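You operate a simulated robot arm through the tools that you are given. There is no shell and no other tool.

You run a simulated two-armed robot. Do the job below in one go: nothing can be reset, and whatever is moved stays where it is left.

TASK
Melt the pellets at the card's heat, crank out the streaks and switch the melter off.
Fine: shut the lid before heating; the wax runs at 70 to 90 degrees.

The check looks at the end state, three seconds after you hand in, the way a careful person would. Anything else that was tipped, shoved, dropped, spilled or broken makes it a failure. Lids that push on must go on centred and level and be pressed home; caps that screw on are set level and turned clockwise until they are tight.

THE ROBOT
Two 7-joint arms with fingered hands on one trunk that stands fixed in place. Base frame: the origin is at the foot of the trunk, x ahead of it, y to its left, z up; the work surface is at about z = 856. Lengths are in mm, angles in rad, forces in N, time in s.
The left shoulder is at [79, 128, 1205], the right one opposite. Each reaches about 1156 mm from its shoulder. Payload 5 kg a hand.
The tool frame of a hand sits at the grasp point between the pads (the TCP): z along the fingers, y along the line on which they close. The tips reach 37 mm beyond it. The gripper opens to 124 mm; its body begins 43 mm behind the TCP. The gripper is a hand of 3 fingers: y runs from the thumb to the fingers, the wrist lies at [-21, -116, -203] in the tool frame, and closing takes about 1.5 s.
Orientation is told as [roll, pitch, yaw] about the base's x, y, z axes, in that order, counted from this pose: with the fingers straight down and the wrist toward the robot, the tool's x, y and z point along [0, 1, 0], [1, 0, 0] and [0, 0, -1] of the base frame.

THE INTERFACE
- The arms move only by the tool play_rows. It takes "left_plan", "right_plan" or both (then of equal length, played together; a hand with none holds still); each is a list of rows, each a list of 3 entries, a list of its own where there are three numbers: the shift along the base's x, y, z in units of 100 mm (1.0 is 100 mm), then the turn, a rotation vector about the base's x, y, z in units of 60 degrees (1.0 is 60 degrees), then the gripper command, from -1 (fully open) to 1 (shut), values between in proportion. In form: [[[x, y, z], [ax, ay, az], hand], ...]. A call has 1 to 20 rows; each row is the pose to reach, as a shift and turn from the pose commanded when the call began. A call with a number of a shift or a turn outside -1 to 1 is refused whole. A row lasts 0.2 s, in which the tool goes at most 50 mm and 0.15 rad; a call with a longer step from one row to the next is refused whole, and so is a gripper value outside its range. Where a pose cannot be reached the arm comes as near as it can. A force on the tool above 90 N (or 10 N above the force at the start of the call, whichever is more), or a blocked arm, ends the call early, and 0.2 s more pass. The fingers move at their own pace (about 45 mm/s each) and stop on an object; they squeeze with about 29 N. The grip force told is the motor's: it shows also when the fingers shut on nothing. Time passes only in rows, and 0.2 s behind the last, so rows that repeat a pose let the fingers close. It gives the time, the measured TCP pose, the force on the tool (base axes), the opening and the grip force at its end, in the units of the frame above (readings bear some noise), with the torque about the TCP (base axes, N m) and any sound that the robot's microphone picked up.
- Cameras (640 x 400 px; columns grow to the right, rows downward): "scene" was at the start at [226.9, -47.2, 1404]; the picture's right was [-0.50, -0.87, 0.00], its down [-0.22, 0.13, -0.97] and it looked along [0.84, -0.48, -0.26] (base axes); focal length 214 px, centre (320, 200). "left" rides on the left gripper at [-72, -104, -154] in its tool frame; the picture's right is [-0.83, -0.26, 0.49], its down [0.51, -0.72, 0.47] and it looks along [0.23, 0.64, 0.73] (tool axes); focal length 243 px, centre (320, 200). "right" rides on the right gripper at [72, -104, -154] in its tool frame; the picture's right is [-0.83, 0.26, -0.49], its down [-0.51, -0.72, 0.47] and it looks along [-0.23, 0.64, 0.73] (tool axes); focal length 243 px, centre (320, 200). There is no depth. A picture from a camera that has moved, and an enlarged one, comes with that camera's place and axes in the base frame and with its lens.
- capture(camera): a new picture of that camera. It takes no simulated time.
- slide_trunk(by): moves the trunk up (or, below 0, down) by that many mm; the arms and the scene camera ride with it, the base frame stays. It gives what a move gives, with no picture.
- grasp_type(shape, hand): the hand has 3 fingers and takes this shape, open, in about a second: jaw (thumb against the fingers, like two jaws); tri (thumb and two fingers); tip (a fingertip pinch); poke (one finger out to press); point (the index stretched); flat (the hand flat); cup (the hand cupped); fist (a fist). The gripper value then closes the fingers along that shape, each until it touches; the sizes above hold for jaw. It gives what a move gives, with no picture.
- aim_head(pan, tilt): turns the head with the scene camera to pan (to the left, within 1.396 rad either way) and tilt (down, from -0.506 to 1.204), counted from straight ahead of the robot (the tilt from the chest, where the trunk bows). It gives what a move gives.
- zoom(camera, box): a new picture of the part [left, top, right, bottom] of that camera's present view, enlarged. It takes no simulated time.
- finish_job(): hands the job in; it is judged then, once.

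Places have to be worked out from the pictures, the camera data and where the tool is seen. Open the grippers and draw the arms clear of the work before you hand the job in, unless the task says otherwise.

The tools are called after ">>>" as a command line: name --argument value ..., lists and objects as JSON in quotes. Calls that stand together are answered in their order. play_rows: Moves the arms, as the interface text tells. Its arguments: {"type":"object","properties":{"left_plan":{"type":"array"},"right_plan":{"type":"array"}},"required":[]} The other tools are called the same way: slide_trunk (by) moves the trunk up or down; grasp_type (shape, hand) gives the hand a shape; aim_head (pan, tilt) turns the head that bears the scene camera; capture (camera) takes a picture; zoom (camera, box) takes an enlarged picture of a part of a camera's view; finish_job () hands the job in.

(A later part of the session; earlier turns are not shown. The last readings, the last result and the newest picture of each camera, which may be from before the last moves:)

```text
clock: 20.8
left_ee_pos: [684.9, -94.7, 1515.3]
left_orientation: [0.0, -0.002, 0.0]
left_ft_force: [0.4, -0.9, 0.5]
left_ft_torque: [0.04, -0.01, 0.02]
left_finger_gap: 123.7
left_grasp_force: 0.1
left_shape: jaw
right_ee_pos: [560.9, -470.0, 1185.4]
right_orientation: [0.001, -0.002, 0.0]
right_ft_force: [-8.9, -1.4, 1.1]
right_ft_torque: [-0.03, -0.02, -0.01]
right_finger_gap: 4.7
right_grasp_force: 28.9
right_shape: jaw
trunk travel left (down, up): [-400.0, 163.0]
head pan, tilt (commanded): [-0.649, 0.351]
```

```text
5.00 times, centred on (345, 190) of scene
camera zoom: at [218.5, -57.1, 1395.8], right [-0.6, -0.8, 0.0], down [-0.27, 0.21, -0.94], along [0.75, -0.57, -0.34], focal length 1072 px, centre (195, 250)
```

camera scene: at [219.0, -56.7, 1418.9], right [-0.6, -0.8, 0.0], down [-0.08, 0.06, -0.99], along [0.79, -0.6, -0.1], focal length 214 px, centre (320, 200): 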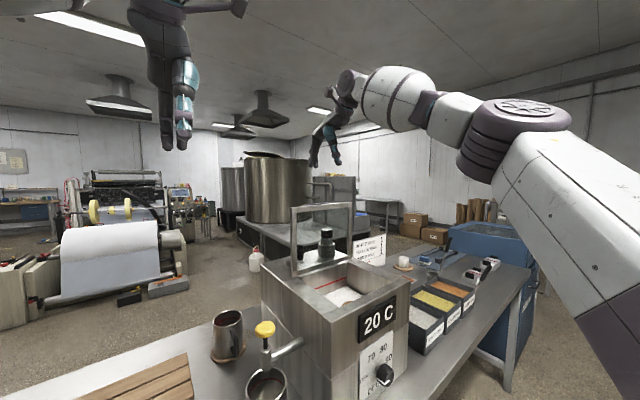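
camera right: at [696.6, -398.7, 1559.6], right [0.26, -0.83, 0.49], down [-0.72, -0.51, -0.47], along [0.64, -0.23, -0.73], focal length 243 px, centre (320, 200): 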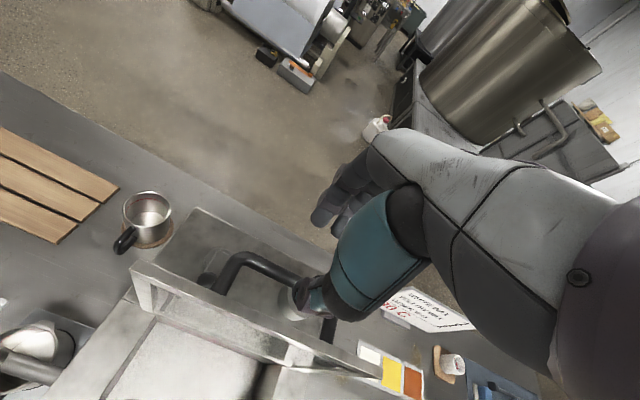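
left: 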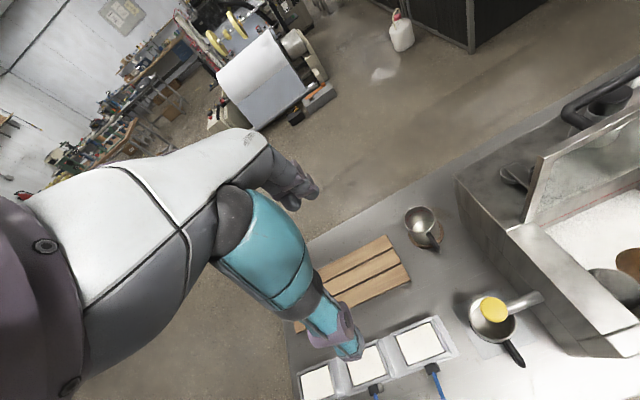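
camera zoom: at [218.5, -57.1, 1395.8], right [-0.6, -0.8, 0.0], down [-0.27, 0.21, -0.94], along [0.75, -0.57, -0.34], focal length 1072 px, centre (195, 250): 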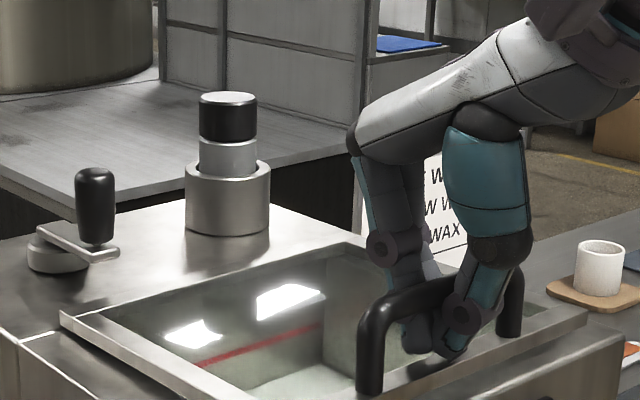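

The lid looks almost down; I'll loosen the grip to 50 mm and check how the lid sits before lifting away.

>>> play_rows --right_plan '[[[0, 0, 0.0], [0, 0, 0], 0.6], [[0, 0, 0.02], [0, 0, 0], 0.19], [[0, 0, 0.04], [0, 0, 0], 0.19], [[0, 0, 0.04], [0, 0, 0], 0.19], [[0, 0, 0.04], [0, 0, 0], 0.19]]'

>>> zoom --camera "scene" --box '[290, 150, 400, 230]'

>>> zoom --camera "right" --box '[130, 180, 430, 400]'

```text
clock: 22.0
left_ee_pos: [687.4, -93.4, 1513.4]
left_orientation: [0.0, 0.001, -0.002]
left_ft_force: [-0.7, -0.5, 0.0]
left_ft_torque: [-0.01, 0.03, 0.01]
left_finger_gap: 123.8
left_grasp_force: 0.0
left_shape: jaw
right_ee_pos: [562.7, -470.7, 1188.4]
right_orientation: [0.0, 0.001, 0.0]
right_ft_force: [-0.2, 0.8, 0.6]
right_ft_torque: [-0.01, 0.01, 0.0]
right_finger_gap: 49.6
right_grasp_force: 0.1
right_shape: jaw
trunk travel left (down, up): [-400.0, 163.0]
head pan, tilt (commanded): [-0.649, 0.351]
```

```text
5.00 times, centred on (345, 190) of scene
camera zoom: at [220.6, -56.8, 1395.4], right [-0.6, -0.8, 0.0], down [-0.27, 0.21, -0.94], along [0.75, -0.57, -0.34], focal length 1072 px, centre (195, 250)
```

zoom: 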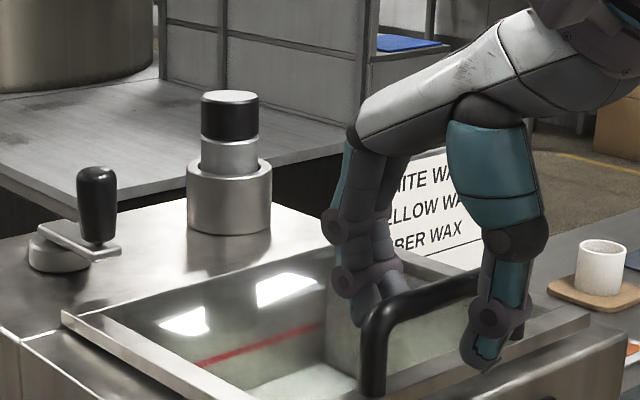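

```text
1.82 times, centred on (280, 290) of right
camera zoom: at [458.3, -397.4, 1342.8], right [0.26, -0.83, 0.49], down [-0.72, -0.51, -0.47], along [0.64, -0.23, -0.73], focal length 441 px, centre (393, 36)
```

zoom: 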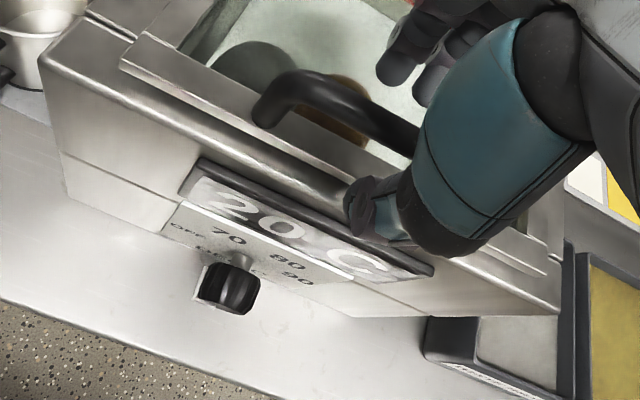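

The bar is released. I'll lift the hand straight up and check the lid.

>>> play_rows --right_plan '[[[0, 0, 0.2], [0, 0, 0], 0.19], [[0, 0, 0.5], [0, 0, 0], 0.19], [[0, 0, 0.9], [0, 0, 0], 0.19], [[0, 0, 0.9], [0, 0, 0], 0.19]]'

>>> zoom --camera "scene" --box '[260, 140, 420, 260]'

>>> capture --camera "right"

>>> zoom --camera "right" --box '[130, 160, 430, 390]'

```text
clock: 23.0
left_ee_pos: [688.1, -93.7, 1513.2]
left_orientation: [0.0, 0.0, 0.0]
left_ft_force: [-0.5, 0.2, 0.1]
left_ft_torque: [0.03, 0.03, 0.02]
left_finger_gap: 123.8
left_grasp_force: 0.1
left_shape: jaw
right_ee_pos: [562.2, -471.4, 1279.5]
right_orientation: [0.001, 0.0, 0.0]
right_ft_force: [0.7, 0.6, 0.9]
right_ft_torque: [0.01, 0.02, 0.02]
right_finger_gap: 49.6
right_grasp_force: 0.0
right_shape: jaw
trunk travel left (down, up): [-400.0, 163.0]
head pan, tilt (commanded): [-0.649, 0.351]
```

```text
3.33 times, centred on (340, 200) of scene
camera zoom: at [220.9, -57.7, 1395.3], right [-0.6, -0.8, 0.0], down [-0.27, 0.21, -0.94], along [0.75, -0.57, -0.34], focal length 715 px, centre (253, 200)
```

zoom: 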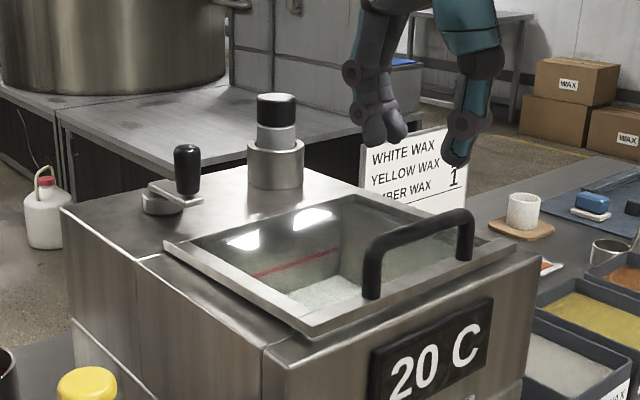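

```text
taken
camera right: at [458.5, -398.5, 1432.9], right [0.26, -0.83, 0.49], down [-0.72, -0.51, -0.47], along [0.64, -0.23, -0.73], focal length 243 px, centre (320, 200)
```

right: 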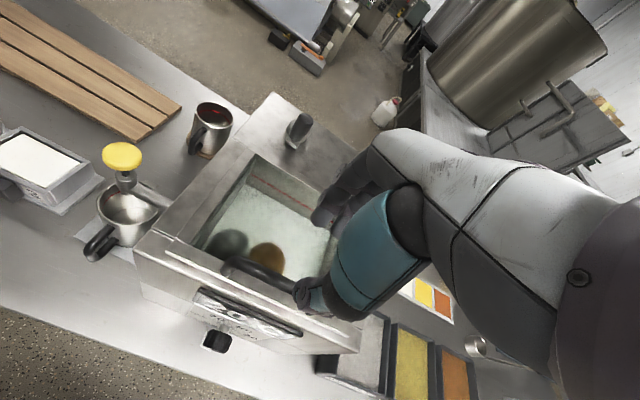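

```text
1.74 times, centred on (280, 275) of right
camera zoom: at [458.5, -398.5, 1432.9], right [0.26, -0.83, 0.49], down [-0.72, -0.51, -0.47], along [0.64, -0.23, -0.73], focal length 422 px, centre (390, 70)
```

zoom: 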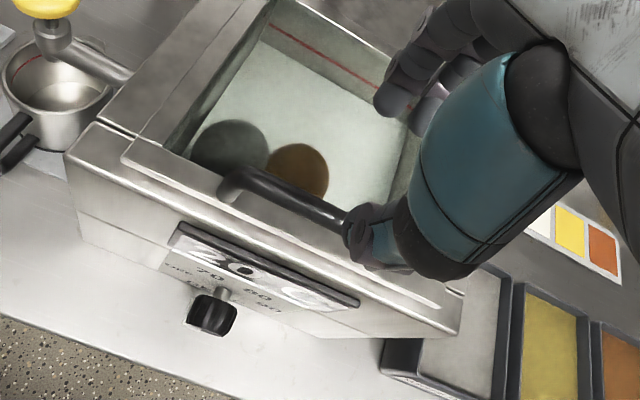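

The lid lies flat over the opening. To be sure it is fully home I'll close the fingers and press gently on the handle bar.

>>> play_rows --right_plan '[[[0, 0, 0], [0, 0, 0], 1], [[0, 0, 0], [0, 0, 0], 1], [[0, 0, -0.1], [0, 0, 0], 1], [[0, 0, -0.2], [0, 0, 0], 1], [[0, 0, -0.3], [0, 0, 0], 1], [[0, 0, -0.36], [0, 0, 0], 1], [[0, 0, -0.36], [0, 0, 0], 1]]'

>>> zoom --camera "scene" --box '[260, 140, 420, 260]'

```text
clock: 24.6
left_ee_pos: [686.7, -93.0, 1513.1]
left_orientation: [-0.001, -0.001, 0.0]
left_ft_force: [0.2, 0.0, 1.2]
left_ft_torque: [-0.01, -0.04, -0.03]
left_finger_gap: 123.7
left_grasp_force: 0.1
left_shape: jaw
right_ee_pos: [562.8, -471.0, 1243.9]
right_orientation: [0.0, -0.003, 0.001]
right_ft_force: [-0.5, -0.5, -0.1]
right_ft_torque: [0.0, -0.03, 0.01]
right_finger_gap: 0.0
right_grasp_force: 28.8
right_shape: jaw
trunk travel left (down, up): [-400.0, 163.0]
head pan, tilt (commanded): [-0.649, 0.351]
```

```text
3.33 times, centred on (340, 200) of scene
camera zoom: at [219.9, -56.6, 1395.6], right [-0.6, -0.8, 0.0], down [-0.27, 0.21, -0.94], along [0.75, -0.57, -0.34], focal length 715 px, centre (253, 200)
```

zoom: 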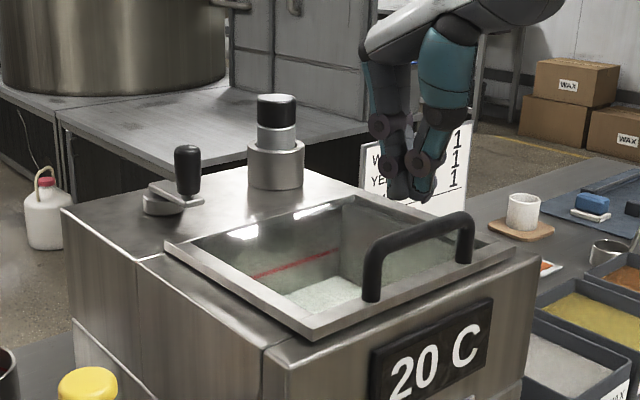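

The bar top is about at (550, 1190), so I'll shift 12 mm toward the robot and press down.

>>> play_rows --right_plan '[[[-0.12, 0, 0], [0, 0, 0], 1], [[-0.12, 0, -0.08], [0, 0, 0], 1], [[-0.12, 0, -0.14], [0, 0, 0], 1], [[-0.12, 0, -0.17], [0, 0, 0], 1], [[-0.12, 0, -0.2], [0, 0, 0], 1], [[-0.12, 0, -0.22], [0, 0, 0], 1], [[-0.12, 0, -0.22], [0, 0, 0], 1]]'

>>> zoom --camera "scene" --box '[260, 140, 420, 260]'

```text
clock: 26.2
left_ee_pos: [686.3, -92.2, 1514.2]
left_orientation: [0.001, 0.0, 0.0]
left_ft_force: [0.1, 0.1, -0.2]
left_ft_torque: [0.01, -0.01, 0.0]
left_finger_gap: 123.9
left_grasp_force: 0.2
left_shape: jaw
right_ee_pos: [549.6, -471.3, 1221.9]
right_orientation: [-0.001, -0.003, 0.0]
right_ft_force: [2.4, -3.1, 19.2]
right_ft_torque: [-0.26, -0.01, 0.0]
right_finger_gap: 0.1
right_grasp_force: 29.1
right_shape: jaw
trunk travel left (down, up): [-400.0, 163.0]
head pan, tilt (commanded): [-0.649, 0.351]
```

```text
3.33 times, centred on (340, 200) of scene
camera zoom: at [219.1, -55.8, 1395.8], right [-0.6, -0.8, 0.0], down [-0.27, 0.21, -0.94], along [0.75, -0.57, -0.34], focal length 715 px, centre (253, 200)
```

zoom: 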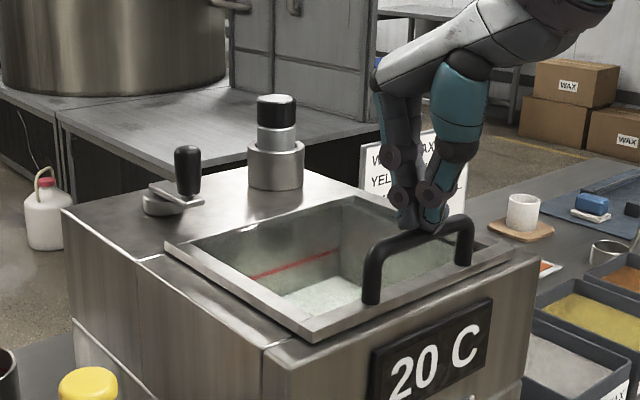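

19 N reaction with no movement: the lid is home. I'll lift off, and look closely at the dial.

>>> play_rows --right_plan '[[[0, 0, 0.3], [0, 0, 0], 1], [[-0.1, 0, 0.7], [0, 0, 0], 0.5], [[-0.5, 0, 1.0], [0, 0, 0], 0], [[-0.9, 0, 1.0], [0, 0, 0], -0.5], [[-0.9, 0, 1.0], [0, 0, 0], -0.5]]'

>>> aim_head --pan -0.75 --tilt 0.7

>>> capture --camera "scene"

>>> zoom --camera "scene" --box '[300, 130, 400, 240]'

>>> capture --camera "right"

```text
clock: 27.4
left_ee_pos: [686.8, -92.7, 1515.1]
left_orientation: [-0.001, 0.0, -0.001]
left_ft_force: [-0.2, -0.8, 0.5]
left_ft_torque: [-0.02, -0.03, 0.02]
left_finger_gap: 123.6
left_grasp_force: 0.2
left_shape: jaw
right_ee_pos: [459.4, -469.3, 1321.0]
right_orientation: [-0.003, -0.003, -0.001]
right_ft_force: [-0.2, -0.4, 0.5]
right_ft_torque: [-0.02, -0.02, 0.05]
right_finger_gap: 62.3
right_grasp_force: 0.0
right_shape: jaw
trunk travel left (down, up): [-400.0, 163.0]
head pan, tilt (commanded): [-0.649, 0.351]
```

```text
clock: 28.2
left_ee_pos: [686.2, -93.9, 1514.6]
left_orientation: [0.0, 0.0, -0.002]
left_ft_force: [-0.6, 0.4, -0.1]
left_ft_torque: [0.04, -0.01, 0.06]
left_finger_gap: 124.0
left_grasp_force: 0.0
left_shape: jaw
right_ee_pos: [460.8, -471.2, 1319.5]
right_orientation: [-0.001, -0.001, 0.0]
right_ft_force: [0.6, -0.2, -0.9]
right_ft_torque: [-0.01, -0.02, -0.02]
right_finger_gap: 92.6
right_grasp_force: 0.1
right_shape: jaw
trunk travel left (down, up): [-400.0, 163.0]
head pan, tilt (commanded): [-0.75, 0.7]
```

```text
taken
camera scene: at [208.2, -58.8, 1364.2], right [-0.68, -0.73, 0.0], down [-0.47, 0.44, -0.77], along [0.56, -0.52, -0.64], focal length 214 px, centre (320, 200)
```

scene: 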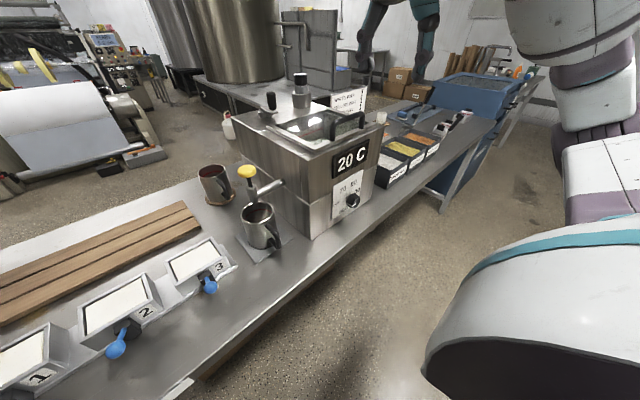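

```text
3.64 times, centred on (350, 185) of scene
camera zoom: at [208.2, -58.8, 1364.2], right [-0.68, -0.73, 0.0], down [-0.47, 0.44, -0.77], along [0.56, -0.52, -0.64], focal length 780 px, centre (211, 254)
```

zoom: 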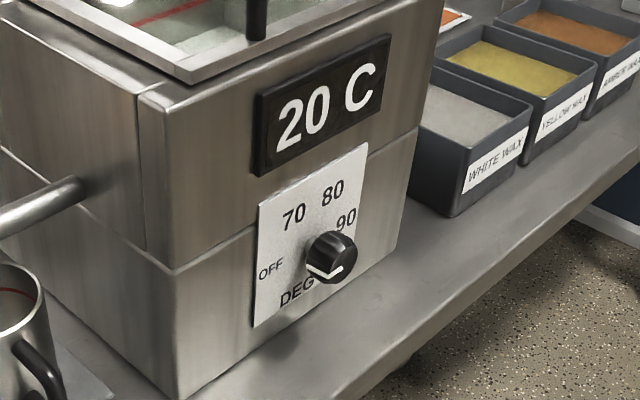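

```text
taken
camera right: at [356.2, -398.8, 1473.0], right [0.26, -0.83, 0.49], down [-0.72, -0.51, -0.47], along [0.64, -0.23, -0.73], focal length 243 px, centre (320, 200)
```

right: 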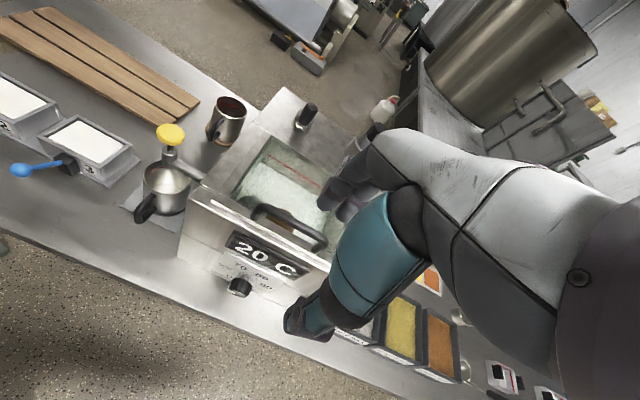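

From the picture I work out: dial centre (y≈-476, z≈939), knob face x≈495, labels OFF at 9 o'clock, 70 at 11, 80 at 1 o'clock (+30°), 90 at 3 o'clock; pointer now on OFF, so 80 needs a 120° clockwise turn. I start rotating the right hand to point forward, wrist to the right, in the free space ahead of the melter.

>>> play_rows --right_plan '[[[-0.1, 0, -0.12], [-0.0722, -0.0722, 0.0722], -0.2], [[-0.2, 0, -0.24], [-0.1443, -0.1443, 0.1443], -0.2], [[-0.3, 0, -0.36], [-0.2165, -0.2165, 0.2165], -0.2], [[-0.4, 0, -0.48], [-0.2887, -0.2887, 0.2887], -0.2], [[-0.5, 0, -0.6], [-0.3608, -0.3608, 0.3608], -0.2], [[-0.6, 0, -0.72], [-0.433, -0.433, 0.433], -0.2], [[-0.7, 0, -0.84], [-0.5052, -0.5052, 0.5052], -0.2], [[-0.8, 0, -0.96], [-0.5774, -0.5774, 0.5774], -0.2], [[-0.8, 0, -0.96], [-0.5774, -0.5774, 0.5774], -0.2]]'

>>> capture --camera "scene"

>>> capture --camera "right"

```text
clock: 30.2
left_ee_pos: [686.5, -94.1, 1514.5]
left_orientation: [0.0, -0.001, -0.001]
left_ft_force: [-0.2, 0.3, 0.2]
left_ft_torque: [-0.01, -0.01, 0.03]
left_finger_gap: 123.5
left_grasp_force: 0.2
left_shape: jaw
right_ee_pos: [391.7, -494.9, 1237.4]
right_orientation: [-0.786, -0.339, 0.788]
right_ft_force: [-1.0, 0.2, -0.3]
right_ft_torque: [-0.04, -0.01, 0.0]
right_finger_gap: 74.8
right_grasp_force: 0.0
right_shape: jaw
right hand out of reach, approached as far as the arm can: row 7, 8, 9
trunk travel left (down, up): [-400.0, 163.0]
head pan, tilt (commanded): [-0.75, 0.7]
```

```text
taken
camera scene: at [207.6, -58.1, 1364.2], right [-0.68, -0.73, 0.0], down [-0.47, 0.44, -0.77], along [0.56, -0.52, -0.64], focal length 214 px, centre (320, 200)
```

scene: 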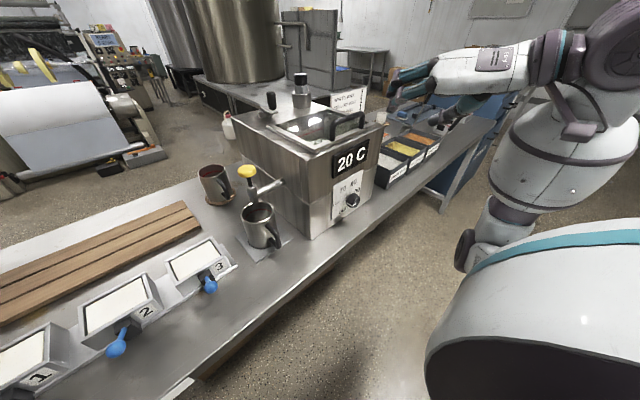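

```text
taken
camera right: at [193.4, -465.2, 1256.6], right [0.12, -0.21, 0.97], down [0.0, -0.98, -0.22], along [0.99, 0.03, -0.12], focal length 243 px, centre (320, 200)
```

right: 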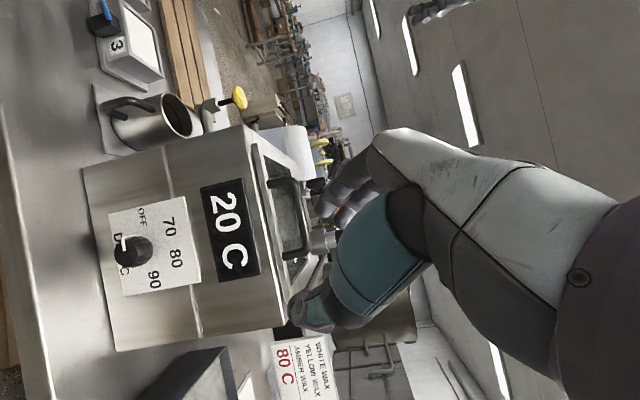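

The hand camera now looks straight at the front panel. Let me zoom on the dial from here.

>>> zoom --camera "right" --box '[80, 180, 260, 310]'

```text
3.08 times, centred on (170, 245) of right
camera zoom: at [193.4, -465.2, 1256.6], right [0.12, -0.21, 0.97], down [0.0, -0.98, -0.22], along [0.99, 0.03, -0.12], focal length 746 px, centre (782, 62)
```

zoom: 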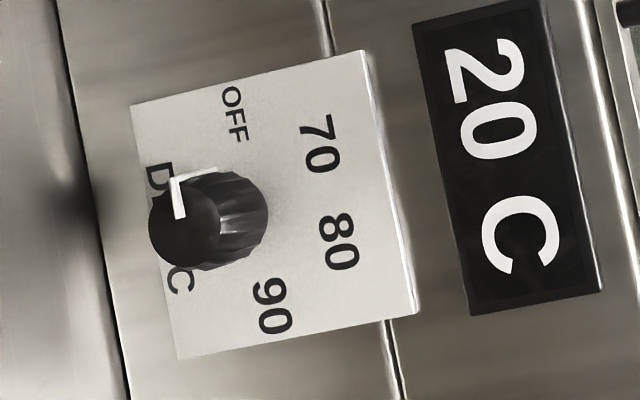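

The pointer is on OFF and the label spacing is 60° as judged (dial centre about y=-474, z=937). I continue the second half of the rotation while moving down and forward, still 100 mm clear of the panel.

>>> play_rows --right_plan '[[[0.15, 0, -0.1], [0, 0, 0], -0.2], [[0.3, 0, -0.2], [-0.07, -0.07, 0.07], -0.2], [[0.35, 0, -0.32], [-0.1443, -0.1443, 0.1443], -0.2], [[0.4, 0, -0.44], [-0.2165, -0.2165, 0.2165], -0.2], [[0.4, 0, -0.56], [-0.2887, -0.2887, 0.2887], -0.2], [[0.4, 0, -0.68], [-0.3608, -0.3608, 0.3608], -0.2], [[0.4, 0, -0.8], [-0.433, -0.433, 0.433], -0.2], [[0.4, 0, -0.9], [-0.5052, -0.5052, 0.5052], -0.2], [[0.4, 0, -1.0], [-0.5774, -0.5774, 0.5774], -0.2], [[0.4, 0, -1.0], [-0.5774, -0.5774, 0.5774], -0.2]]'

>>> capture --camera "scene"

>>> capture --camera "right"

```text
clock: 32.4
left_ee_pos: [687.3, -93.4, 1513.0]
left_orientation: [-0.001, 0.0, 0.001]
left_ft_force: [0.7, 0.1, 0.3]
left_ft_torque: [0.01, 0.02, -0.02]
left_finger_gap: 123.6
left_grasp_force: 0.1
left_shape: jaw
right_ee_pos: [428.7, -494.3, 1137.1]
right_orientation: [-1.571, 0.001, 1.572]
right_ft_force: [-0.2, -0.2, 0.8]
right_ft_torque: [-0.04, -0.02, -0.02]
right_finger_gap: 74.8
right_grasp_force: 0.2
right_shape: jaw
trunk travel left (down, up): [-400.0, 163.0]
head pan, tilt (commanded): [-0.75, 0.7]
```

```text
taken
camera scene: at [208.0, -58.2, 1364.2], right [-0.68, -0.73, 0.0], down [-0.47, 0.44, -0.77], along [0.56, -0.52, -0.64], focal length 214 px, centre (320, 200)
```

scene: 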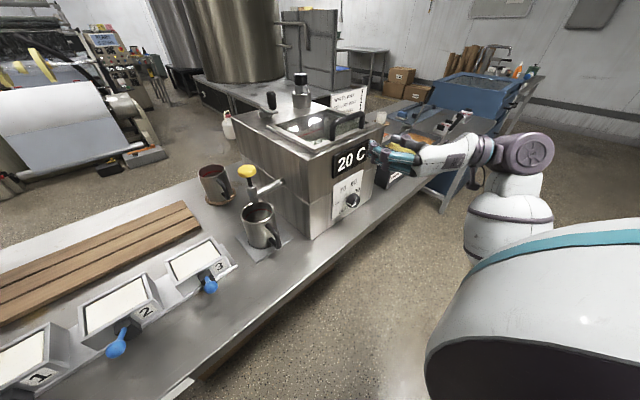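

```text
taken
camera right: at [274.6, -599.3, 1064.5], right [-0.49, 0.26, 0.83], down [0.47, -0.72, 0.51], along [0.73, 0.64, 0.23], focal length 243 px, centre (320, 200)
```

right: 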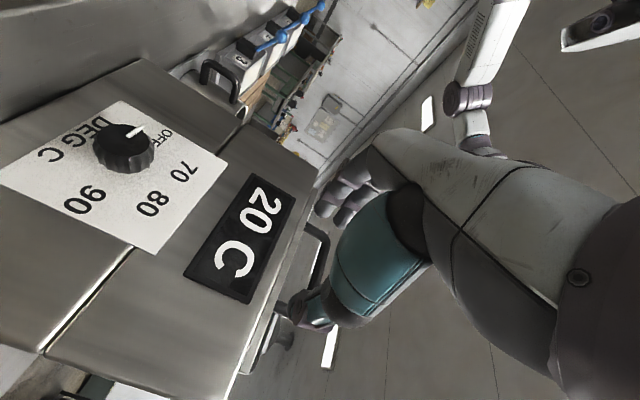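

The hand now points forward, wrist right ([-1.571, 0, 1.572]) at (429,-494,1137). I move down toward dial height, then roll it 60° counter-clockwise so that I can turn the dial clockwise.

>>> play_rows --right_plan '[[[0, 0.07, -0.33], [0, 0, 0], -0.1], [[0, 0.14, -0.66], [0, 0, 0], -0.1], [[0, 0.2, -1.0], [0, 0, 0], -0.1], [[0, 0.2, -1.0], [0, 0, 0], -0.1]]'

>>> play_rows --right_plan '[[[0, 0, -0.4], [-0.05, 0, 0], -0.1], [[0, 0, -0.7], [-0.15, 0, 0], -0.1], [[0, 0, -0.9], [-0.28, 0, 0], -0.1], [[0, 0, -1.0], [-0.42, 0, 0], -0.1], [[0, 0, -1.0], [-0.56, 0, 0], -0.1], [[0, 0, -1.0], [-0.7, 0, 0], -0.1], [[0, 0, -1.0], [-0.84, 0, 0], -0.1], [[0, 0, -1.0], [-0.98, 0, 0], -0.1], [[0, 0, -1.0], [-1.0, 0, 0], -0.1], [[0, 0, -1.0], [-1.0, 0, 0], -0.1]]'

>>> capture --camera "scene"

>>> capture --camera "right"

>>> zoom --camera "scene" --box '[290, 130, 450, 250]'

```text
clock: 33.4
left_ee_pos: [687.3, -93.8, 1512.7]
left_orientation: [-0.002, 0.0, 0.001]
left_ft_force: [-0.3, -0.1, 1.1]
left_ft_torque: [-0.02, -0.02, -0.03]
left_finger_gap: 123.7
left_grasp_force: 0.1
left_shape: jaw
right_ee_pos: [429.0, -475.6, 1035.4]
right_orientation: [-1.571, 0.0, 1.569]
right_ft_force: [-0.2, 0.2, -0.6]
right_ft_torque: [-0.01, -0.02, -0.04]
right_finger_gap: 68.8
right_grasp_force: 0.1
right_shape: jaw
trunk travel left (down, up): [-400.0, 163.0]
head pan, tilt (commanded): [-0.75, 0.7]
```

```text
clock: 35.6
left_ee_pos: [687.3, -93.8, 1514.1]
left_orientation: [-0.001, 0.001, 0.001]
left_ft_force: [-0.3, -0.3, -0.4]
left_ft_torque: [0.01, -0.01, 0.0]
left_finger_gap: 123.6
left_grasp_force: 0.0
left_shape: jaw
right_ee_pos: [429.0, -476.7, 936.9]
right_orientation: [-1.569, 1.049, 1.572]
right_ft_force: [-0.5, 0.2, -0.1]
right_ft_torque: [-0.03, 0.0, -0.01]
right_finger_gap: 68.7
right_grasp_force: 0.0
right_shape: jaw
trunk travel left (down, up): [-400.0, 163.0]
head pan, tilt (commanded): [-0.75, 0.7]
```

```text
taken
camera scene: at [208.1, -58.5, 1364.1], right [-0.68, -0.73, 0.0], down [-0.47, 0.44, -0.76], along [0.56, -0.52, -0.64], focal length 214 px, centre (320, 200)
```

scene: 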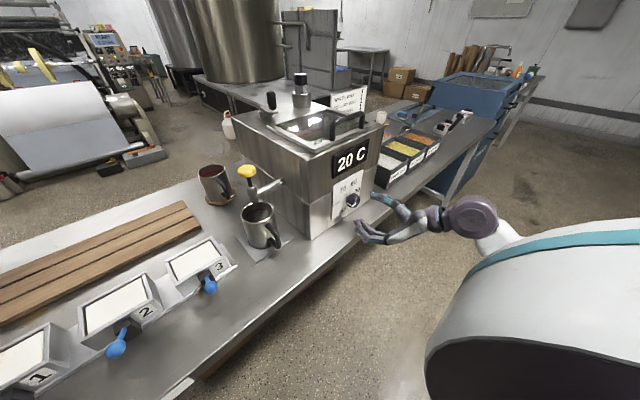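

```text
taken
camera right: at [275.6, -590.8, 991.2], right [-0.49, 0.85, 0.19], down [0.47, 0.08, 0.88], along [0.73, 0.52, -0.44], focal length 243 px, centre (320, 200)
```

right: 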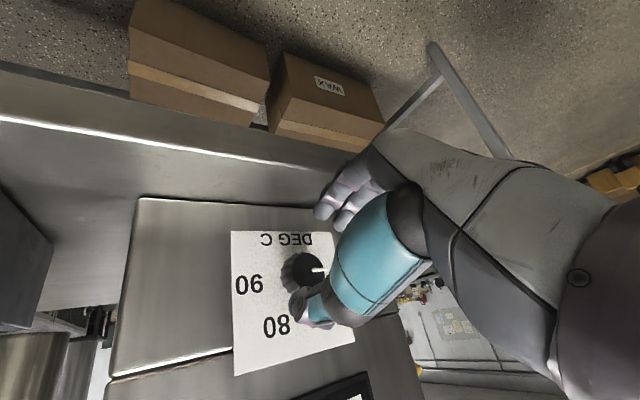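

```text
3.33 times, centred on (370, 190) of scene
camera zoom: at [208.1, -58.5, 1364.1], right [-0.68, -0.73, 0.0], down [-0.47, 0.44, -0.76], along [0.56, -0.52, -0.64], focal length 715 px, centre (153, 233)
```

zoom: 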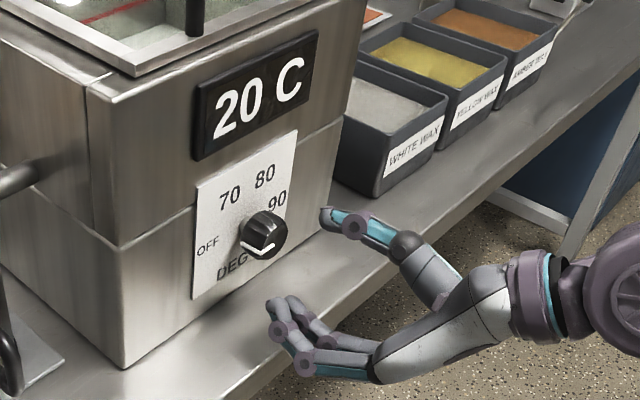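

The hand is in line with the knob at dial height, 65 mm short. I zoom the hand camera to fine-check the knob centre.

>>> zoom --camera "right" --box '[230, 220, 350, 320]'

```text
4.00 times, centred on (290, 270) of right
camera zoom: at [275.6, -590.8, 991.2], right [-0.49, 0.85, 0.19], down [0.47, 0.08, 0.88], along [0.73, 0.52, -0.44], focal length 970 px, centre (440, -80)
```

zoom: 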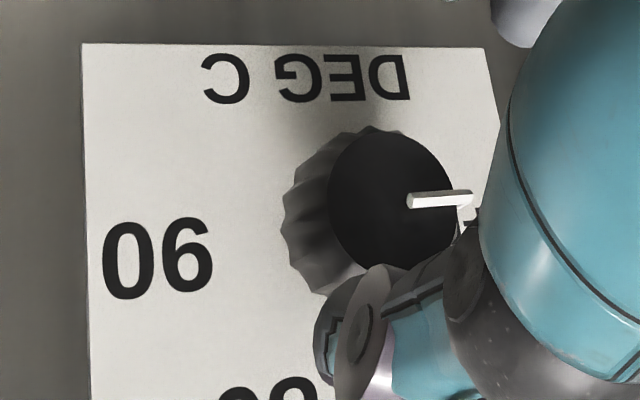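

Combining estimates, knob centre ≈ (y -471, z 940). I'll advance to x=485 around the knob with the fingers open, then check the force.

>>> play_rows --right_plan '[[[0.15, 0.045, 0.03], [0, 0, 0], -0.1], [[0.3, 0.045, 0.03], [0, 0, 0], -0.1], [[0.45, 0.045, 0.03], [0, 0, 0], -0.1], [[0.56, 0.045, 0.03], [0, 0, 0], -0.1], [[0.56, 0.045, 0.03], [0, 0, 0], -0.1]]'

>>> zoom --camera "right" --box '[200, 150, 400, 350]'

>>> zoom --camera "scene" --box '[310, 150, 410, 250]'

```text
clock: 36.8
left_ee_pos: [685.8, -93.2, 1514.1]
left_orientation: [0.0, -0.002, -0.002]
left_ft_force: [0.2, -0.5, -0.3]
left_ft_torque: [0.01, -0.03, 0.01]
left_finger_gap: 123.7
left_grasp_force: 0.2
left_shape: jaw
right_ee_pos: [484.7, -471.8, 941.9]
right_orientation: [-1.571, 1.048, 1.573]
right_ft_force: [-1.1, 0.2, 0.1]
right_ft_torque: [0.01, 0.03, 0.0]
right_finger_gap: 68.5
right_grasp_force: 0.0
right_shape: jaw
trunk travel left (down, up): [-400.0, 163.0]
head pan, tilt (commanded): [-0.75, 0.7]
```

```text
2.00 times, centred on (300, 250) of right
camera zoom: at [331.2, -586.6, 995.3], right [-0.49, 0.85, 0.19], down [0.47, 0.08, 0.88], along [0.73, 0.52, -0.44], focal length 485 px, centre (360, 100)
```

zoom: 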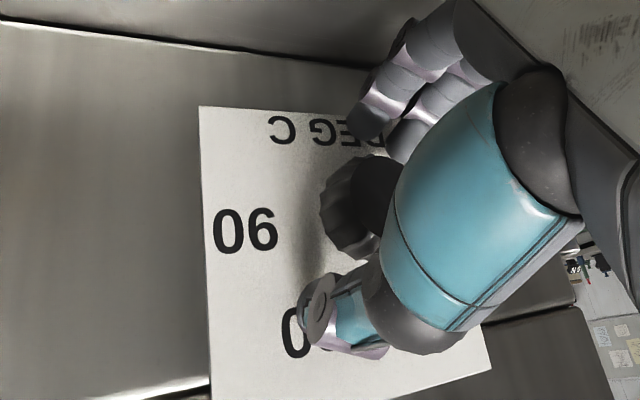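

```text
4.00 times, centred on (360, 200) of scene
camera zoom: at [207.8, -58.3, 1364.2], right [-0.68, -0.73, 0.0], down [-0.47, 0.44, -0.77], along [0.56, -0.52, -0.64], focal length 858 px, centre (160, 200)
```

zoom: 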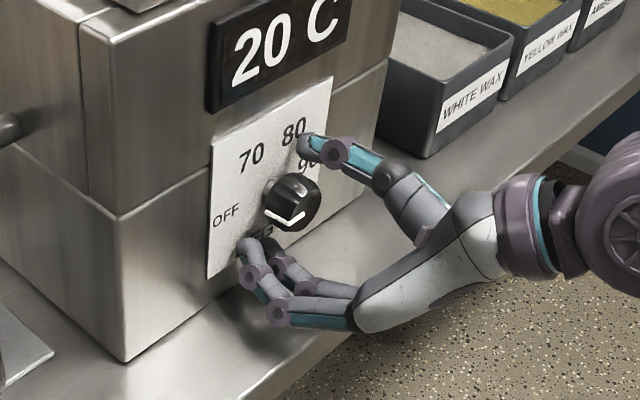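

Thumb and fingers straddle the knob. I close the grip on it.

>>> play_rows --right_plan '[[[0, 0, 0], [0, 0, 0], 0.3], [[0, 0, 0], [0, 0, 0], 1], [[0, 0, 0], [0, 0, 0], 1], [[0, 0, 0], [0, 0, 0], 1], [[0, 0, 0], [0, 0, 0], 1]]'

>>> zoom --camera "scene" --box '[310, 150, 410, 250]'

```text
clock: 38.0
left_ee_pos: [686.4, -93.7, 1514.1]
left_orientation: [-0.002, 0.001, 0.0]
left_ft_force: [0.1, 0.3, 0.3]
left_ft_torque: [-0.02, 0.03, 0.0]
left_finger_gap: 123.6
left_grasp_force: 0.0
left_shape: jaw
right_ee_pos: [485.0, -472.4, 941.2]
right_orientation: [-1.57, 1.047, 1.574]
right_ft_force: [2.1, 0.0, 0.9]
right_ft_torque: [0.06, -0.03, 0.02]
right_finger_gap: 33.3
right_grasp_force: 28.3
right_shape: jaw
trunk travel left (down, up): [-400.0, 163.0]
head pan, tilt (commanded): [-0.75, 0.7]
```

```text
4.00 times, centred on (360, 200) of scene
camera zoom: at [208.3, -58.4, 1364.1], right [-0.68, -0.73, 0.0], down [-0.47, 0.44, -0.76], along [0.56, -0.52, -0.64], focal length 858 px, centre (160, 200)
```

zoom: 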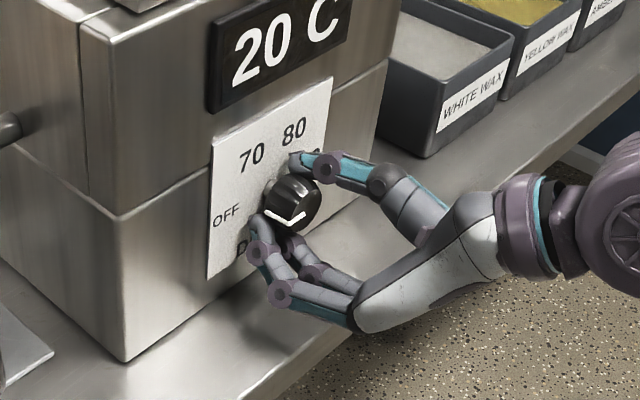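

Gripped (33 mm, 28 N). I turn 60° clockwise about the knob axis (base +x).

>>> play_rows --right_plan '[[[0, 0, 0], [0.125, 0, 0], 1], [[0, 0, 0], [0.25, 0, 0], 1], [[0, 0, 0], [0.375, 0, 0], 1], [[0, 0, 0], [0.5, 0, 0], 1], [[0, 0, 0], [0.625, 0, 0], 1], [[0, 0, 0], [0.75, 0, 0], 1], [[0, 0, 0], [0.875, 0, 0], 1], [[0, 0, 0], [1.0, 0, 0], 1], [[0, 0, 0], [1.0, 0, 0], 1]]'

>>> zoom --camera "scene" --box '[310, 150, 410, 250]'

>>> zoom --camera "right" --box '[200, 150, 400, 350]'

```text
clock: 40.0
left_ee_pos: [688.1, -91.7, 1513.5]
left_orientation: [-0.001, 0.001, 0.0]
left_ft_force: [-0.3, -0.3, -0.2]
left_ft_torque: [-0.01, 0.02, 0.0]
left_finger_gap: 123.9
left_grasp_force: 0.0
left_shape: jaw
right_ee_pos: [485.2, -469.3, 941.0]
right_orientation: [-1.571, -0.001, 1.573]
right_ft_force: [0.3, 11.7, 1.1]
right_ft_torque: [-0.01, -0.07, 0.56]
right_finger_gap: 32.8
right_grasp_force: 29.1
right_shape: jaw
trunk travel left (down, up): [-400.0, 163.0]
head pan, tilt (commanded): [-0.75, 0.7]
```

```text
4.00 times, centred on (360, 200) of scene
camera zoom: at [208.0, -56.9, 1364.2], right [-0.68, -0.73, 0.0], down [-0.47, 0.44, -0.77], along [0.56, -0.52, -0.64], focal length 858 px, centre (160, 200)
```

zoom: 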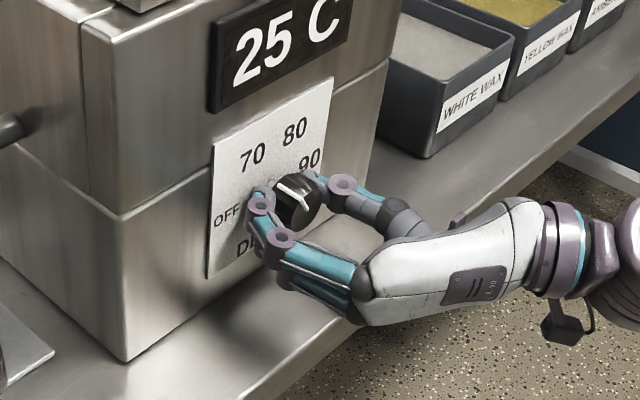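

```text
2.00 times, centred on (300, 250) of right
camera zoom: at [331.5, -574.1, 868.2], right [-0.49, 0.26, 0.83], down [0.47, -0.72, 0.51], along [0.73, 0.64, 0.23], focal length 485 px, centre (360, 100)
```

zoom: 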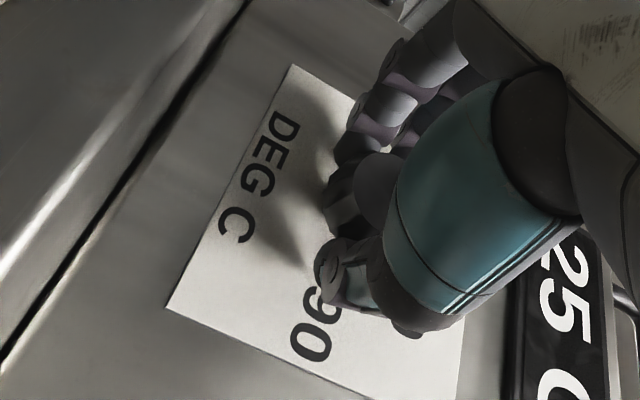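

The pointer moved to about 70 and the display has begun to climb (25 C). A side force shows the knob centre is ~4 mm to the left; I release, rotate the open hand back 60° and regrip.

>>> play_rows --right_plan '[[[0, 0.02, 0], [0, 0, 0], 0.3], [[0, 0.04, 0], [0, 0, 0], -0.1], [[0, 0.04, 0], [0, 0, 0], -0.1], [[0, 0.04, 0], [0, 0, 0], -0.1], [[0, 0.04, 0], [-0.125, 0, 0], -0.1], [[0, 0.04, 0], [-0.25, 0, 0], -0.1], [[0, 0.04, 0], [-0.375, 0, 0], -0.1], [[0, 0.04, 0], [-0.5, 0, 0], -0.1], [[0, 0.04, 0], [-0.625, 0, 0], -0.1], [[0, 0.04, 0], [-0.75, 0, 0], -0.1], [[0, 0.04, 0], [-0.875, 0, 0], -0.1], [[0, 0.04, 0], [-1.0, 0, 0], -0.1], [[0, 0.04, 0], [-1.0, 0, 0], 0.3], [[0, 0.04, 0], [-1.0, 0, 0], 1], [[0, 0.04, 0], [-1.0, 0, 0], 1], [[0, 0.04, 0], [-1.0, 0, 0], 1], [[0, 0.04, 0], [-1.0, 0, 0], 1]]'

>>> zoom --camera "scene" --box '[310, 150, 410, 250]'

```text
clock: 43.6
left_ee_pos: [687.5, -94.7, 1514.0]
left_orientation: [0.001, -0.001, 0.001]
left_ft_force: [-0.6, 0.4, 0.0]
left_ft_torque: [0.05, 0.01, -0.02]
left_finger_gap: 123.8
left_grasp_force: 0.1
left_shape: jaw
right_ee_pos: [485.0, -468.5, 939.4]
right_orientation: [-1.568, 1.047, 1.572]
right_ft_force: [2.4, 0.1, 0.4]
right_ft_torque: [-0.02, -0.01, -0.01]
right_finger_gap: 33.6
right_grasp_force: 28.7
right_shape: jaw
trunk travel left (down, up): [-400.0, 163.0]
head pan, tilt (commanded): [-0.75, 0.7]
```

```text
4.00 times, centred on (360, 200) of scene
camera zoom: at [208.3, -58.4, 1364.1], right [-0.68, -0.73, 0.0], down [-0.47, 0.44, -0.76], along [0.56, -0.52, -0.64], focal length 858 px, centre (160, 200)
```

zoom: 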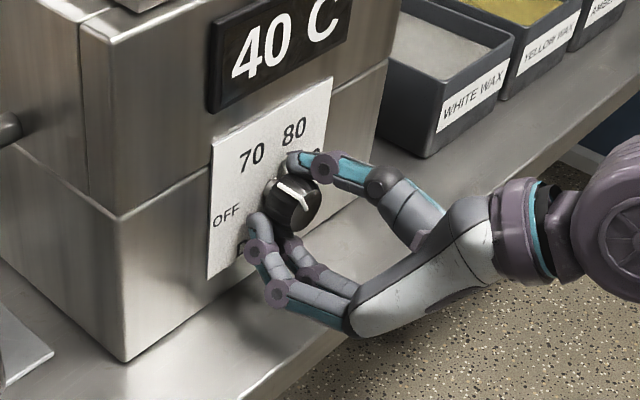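

Pointer stands near 70, display at 40 C. I turn another 60° clockwise to 80.

>>> play_rows --right_plan '[[[0, 0, 0], [0.125, 0, 0], 1], [[0, 0, 0], [0.25, 0, 0], 1], [[0, 0, 0], [0.375, 0, 0], 1], [[0, 0, 0], [0.5, 0, 0], 1], [[0, 0, 0], [0.625, 0, 0], 1], [[0, 0, 0], [0.75, 0, 0], 1], [[0, 0, 0], [0.875, 0, 0], 1], [[0, 0, 0], [1.0, 0, 0], 1], [[0, 0, 0], [1.0, 0, 0], 1]]'

>>> zoom --camera "scene" --box '[310, 150, 410, 250]'

>>> zoom --camera "scene" --box '[330, 170, 380, 220]'

```text
clock: 45.6
left_ee_pos: [687.6, -90.7, 1514.6]
left_orientation: [-0.001, -0.002, -0.001]
left_ft_force: [-0.2, -0.9, 1.0]
left_ft_torque: [0.02, 0.0, -0.02]
left_finger_gap: 123.6
left_grasp_force: 0.1
left_shape: jaw
right_ee_pos: [484.5, -466.6, 941.9]
right_orientation: [-1.573, 0.001, 1.575]
right_ft_force: [7.9, 9.2, 15.0]
right_ft_torque: [-0.03, -0.33, 0.57]
right_finger_gap: 32.6
right_grasp_force: 28.9
right_shape: jaw
trunk travel left (down, up): [-400.0, 163.0]
head pan, tilt (commanded): [-0.75, 0.7]
```

```text
4.00 times, centred on (360, 200) of scene
camera zoom: at [208.0, -56.3, 1364.3], right [-0.68, -0.73, 0.0], down [-0.47, 0.44, -0.77], along [0.56, -0.52, -0.64], focal length 858 px, centre (160, 200)
```

zoom: 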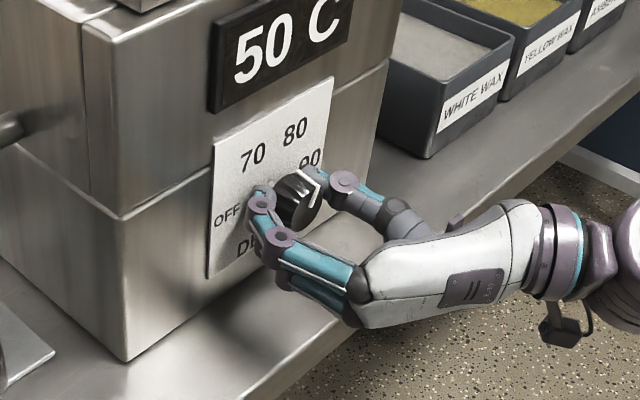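

```text
8.00 times, centred on (355, 195) of scene
camera zoom: at [208.0, -56.3, 1364.3], right [-0.68, -0.73, 0.0], down [-0.47, 0.44, -0.77], along [0.56, -0.52, -0.64], focal length 1716 px, centre (40, 240)
```

zoom: 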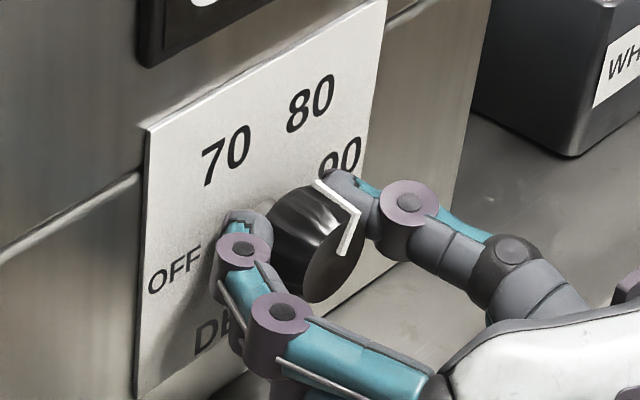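

The pointer now reads about +30° = 80, display 50 C and rising. I release the knob, back straight off 60 mm and check the pointer.

>>> play_rows --right_plan '[[[0, 0, 0], [0, 0, 0], 0.3], [[0, 0, 0], [0, 0, 0], -0.1], [[0, 0, 0], [0, 0, 0], -0.1], [[0, 0, 0], [0, 0, 0], -0.1], [[-0.2, 0, 0], [0, 0, 0], -0.1], [[-0.5, 0, 0], [0, 0, 0], -0.1], [[-0.8, 0, 0], [0, 0, 0], -0.1], [[-0.8, 0, 0], [0, 0, 0], -0.1]]'

>>> zoom --camera "scene" --box '[310, 150, 410, 250]'

>>> capture --camera "right"

>>> zoom --camera "right" --box '[180, 160, 380, 320]'

```text
clock: 47.4
left_ee_pos: [687.9, -94.6, 1512.9]
left_orientation: [0.002, 0.001, 0.0]
left_ft_force: [0.4, -0.3, -0.4]
left_ft_torque: [0.0, 0.0, 0.0]
left_finger_gap: 123.9
left_grasp_force: 0.1
left_shape: jaw
right_ee_pos: [403.3, -468.6, 940.1]
right_orientation: [-1.571, 0.0, 1.571]
right_ft_force: [0.5, -0.3, -0.4]
right_ft_torque: [0.03, 0.01, 0.02]
right_finger_gap: 67.5
right_grasp_force: 0.1
right_shape: jaw
trunk travel left (down, up): [-400.0, 163.0]
head pan, tilt (commanded): [-0.75, 0.7]
```

```text
4.00 times, centred on (360, 200) of scene
camera zoom: at [208.5, -58.6, 1364.0], right [-0.68, -0.73, 0.0], down [-0.47, 0.44, -0.76], along [0.56, -0.52, -0.64], focal length 858 px, centre (160, 200)
```

zoom: 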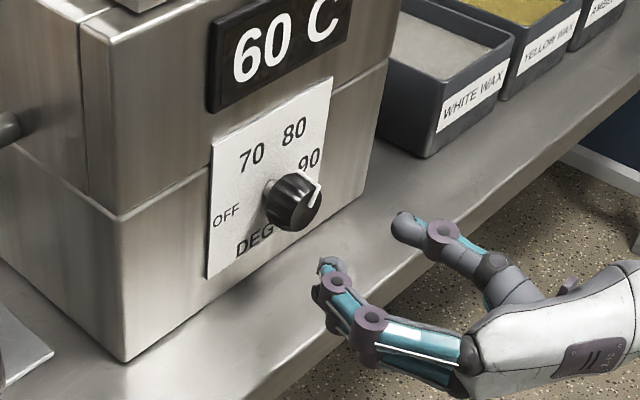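

```text
taken
camera right: at [250.2, -572.1, 867.8], right [-0.49, 0.26, 0.83], down [0.47, -0.72, 0.51], along [0.73, 0.64, 0.23], focal length 243 px, centre (320, 200)
```

right: 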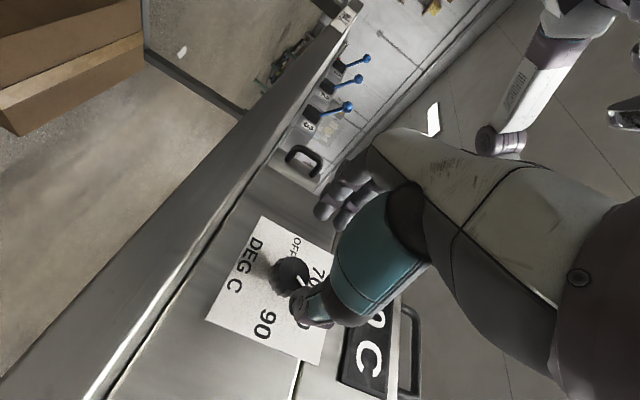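

```text
2.50 times, centred on (280, 240) of right
camera zoom: at [250.2, -572.1, 867.8], right [-0.49, 0.26, 0.83], down [0.47, -0.72, 0.51], along [0.73, 0.64, 0.23], focal length 606 px, centre (420, 100)
```

zoom: 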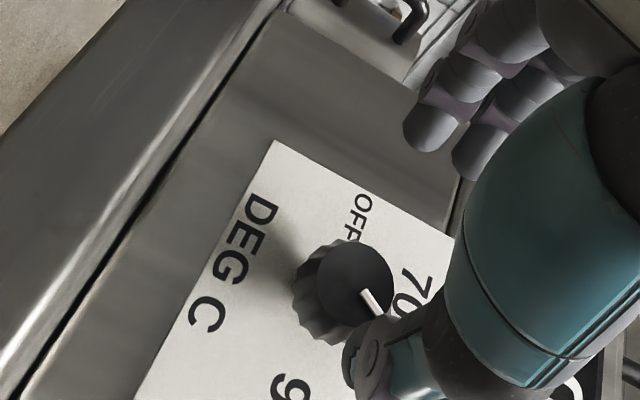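

The pointer sits near 80 (my estimate 22–30°), display 60 C. I wait a few seconds to see where the temperature settles.

>>> play_rows --right_plan '[[[0, 0, 0], [0, 0, 0], -0.1], [[0, 0, 0], [0, 0, 0], -0.1], [[0, 0, 0], [0, 0, 0], -0.1], [[0, 0, 0], [0, 0, 0], -0.1], [[0, 0, 0], [0, 0, 0], -0.1], [[0, 0, 0], [0, 0, 0], -0.1], [[0, 0, 0], [0, 0, 0], -0.1], [[0, 0, 0], [0, 0, 0], -0.1], [[0, 0, 0], [0, 0, 0], -0.1], [[0, 0, 0], [0, 0, 0], -0.1], [[0, 0, 0], [0, 0, 0], -0.1], [[0, 0, 0], [0, 0, 0], -0.1], [[0, 0, 0], [0, 0, 0], -0.1], [[0, 0, 0], [0, 0, 0], -0.1], [[0, 0, 0], [0, 0, 0], -0.1], [[0, 0, 0], [0, 0, 0], -0.1], [[0, 0, 0], [0, 0, 0], -0.1], [[0, 0, 0], [0, 0, 0], -0.1], [[0, 0, 0], [0, 0, 0], -0.1], [[0, 0, 0], [0, 0, 0], -0.1]]'

>>> zoom --camera "scene" --box '[290, 130, 390, 230]'

>>> zoom --camera "scene" --box '[330, 170, 380, 220]'

```text
clock: 51.6
left_ee_pos: [686.7, -92.3, 1513.9]
left_orientation: [0.0, -0.001, 0.0]
left_ft_force: [-0.4, 0.6, -0.2]
left_ft_torque: [0.02, 0.02, 0.04]
left_finger_gap: 123.5
left_grasp_force: 0.1
left_shape: jaw
right_ee_pos: [403.8, -467.7, 940.3]
right_orientation: [-1.573, 0.0, 1.571]
right_ft_force: [0.6, -0.7, -0.3]
right_ft_torque: [0.03, 0.01, -0.01]
right_finger_gap: 67.7
right_grasp_force: 0.0
right_shape: jaw
trunk travel left (down, up): [-400.0, 163.0]
head pan, tilt (commanded): [-0.75, 0.7]
```

```text
4.00 times, centred on (340, 180) of scene
camera zoom: at [208.1, -58.4, 1364.1], right [-0.68, -0.73, 0.0], down [-0.47, 0.44, -0.76], along [0.56, -0.52, -0.64], focal length 858 px, centre (240, 280)
```

zoom: 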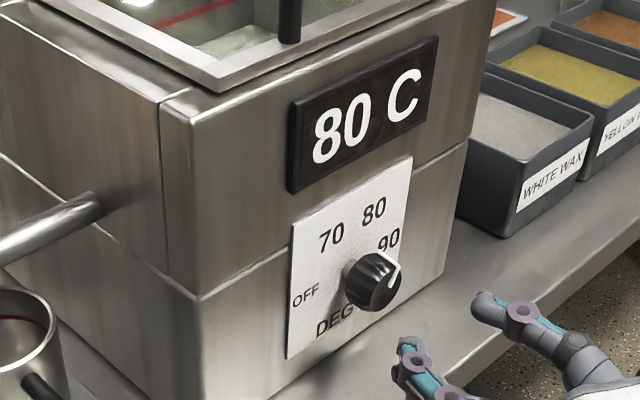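

```text
8.00 times, centred on (355, 195) of scene
camera zoom: at [208.1, -58.4, 1364.1], right [-0.68, -0.73, 0.0], down [-0.47, 0.44, -0.76], along [0.56, -0.52, -0.64], focal length 1716 px, centre (40, 240)
```

zoom: 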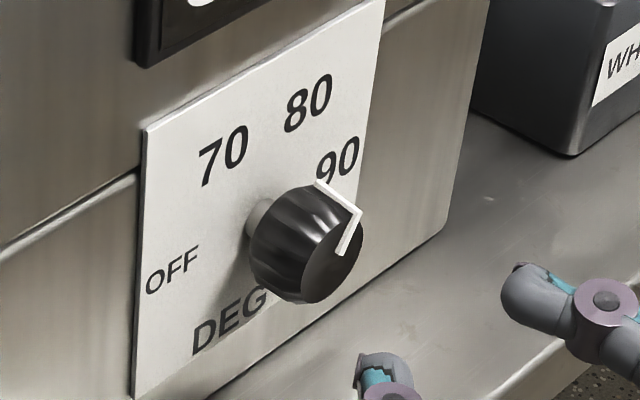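

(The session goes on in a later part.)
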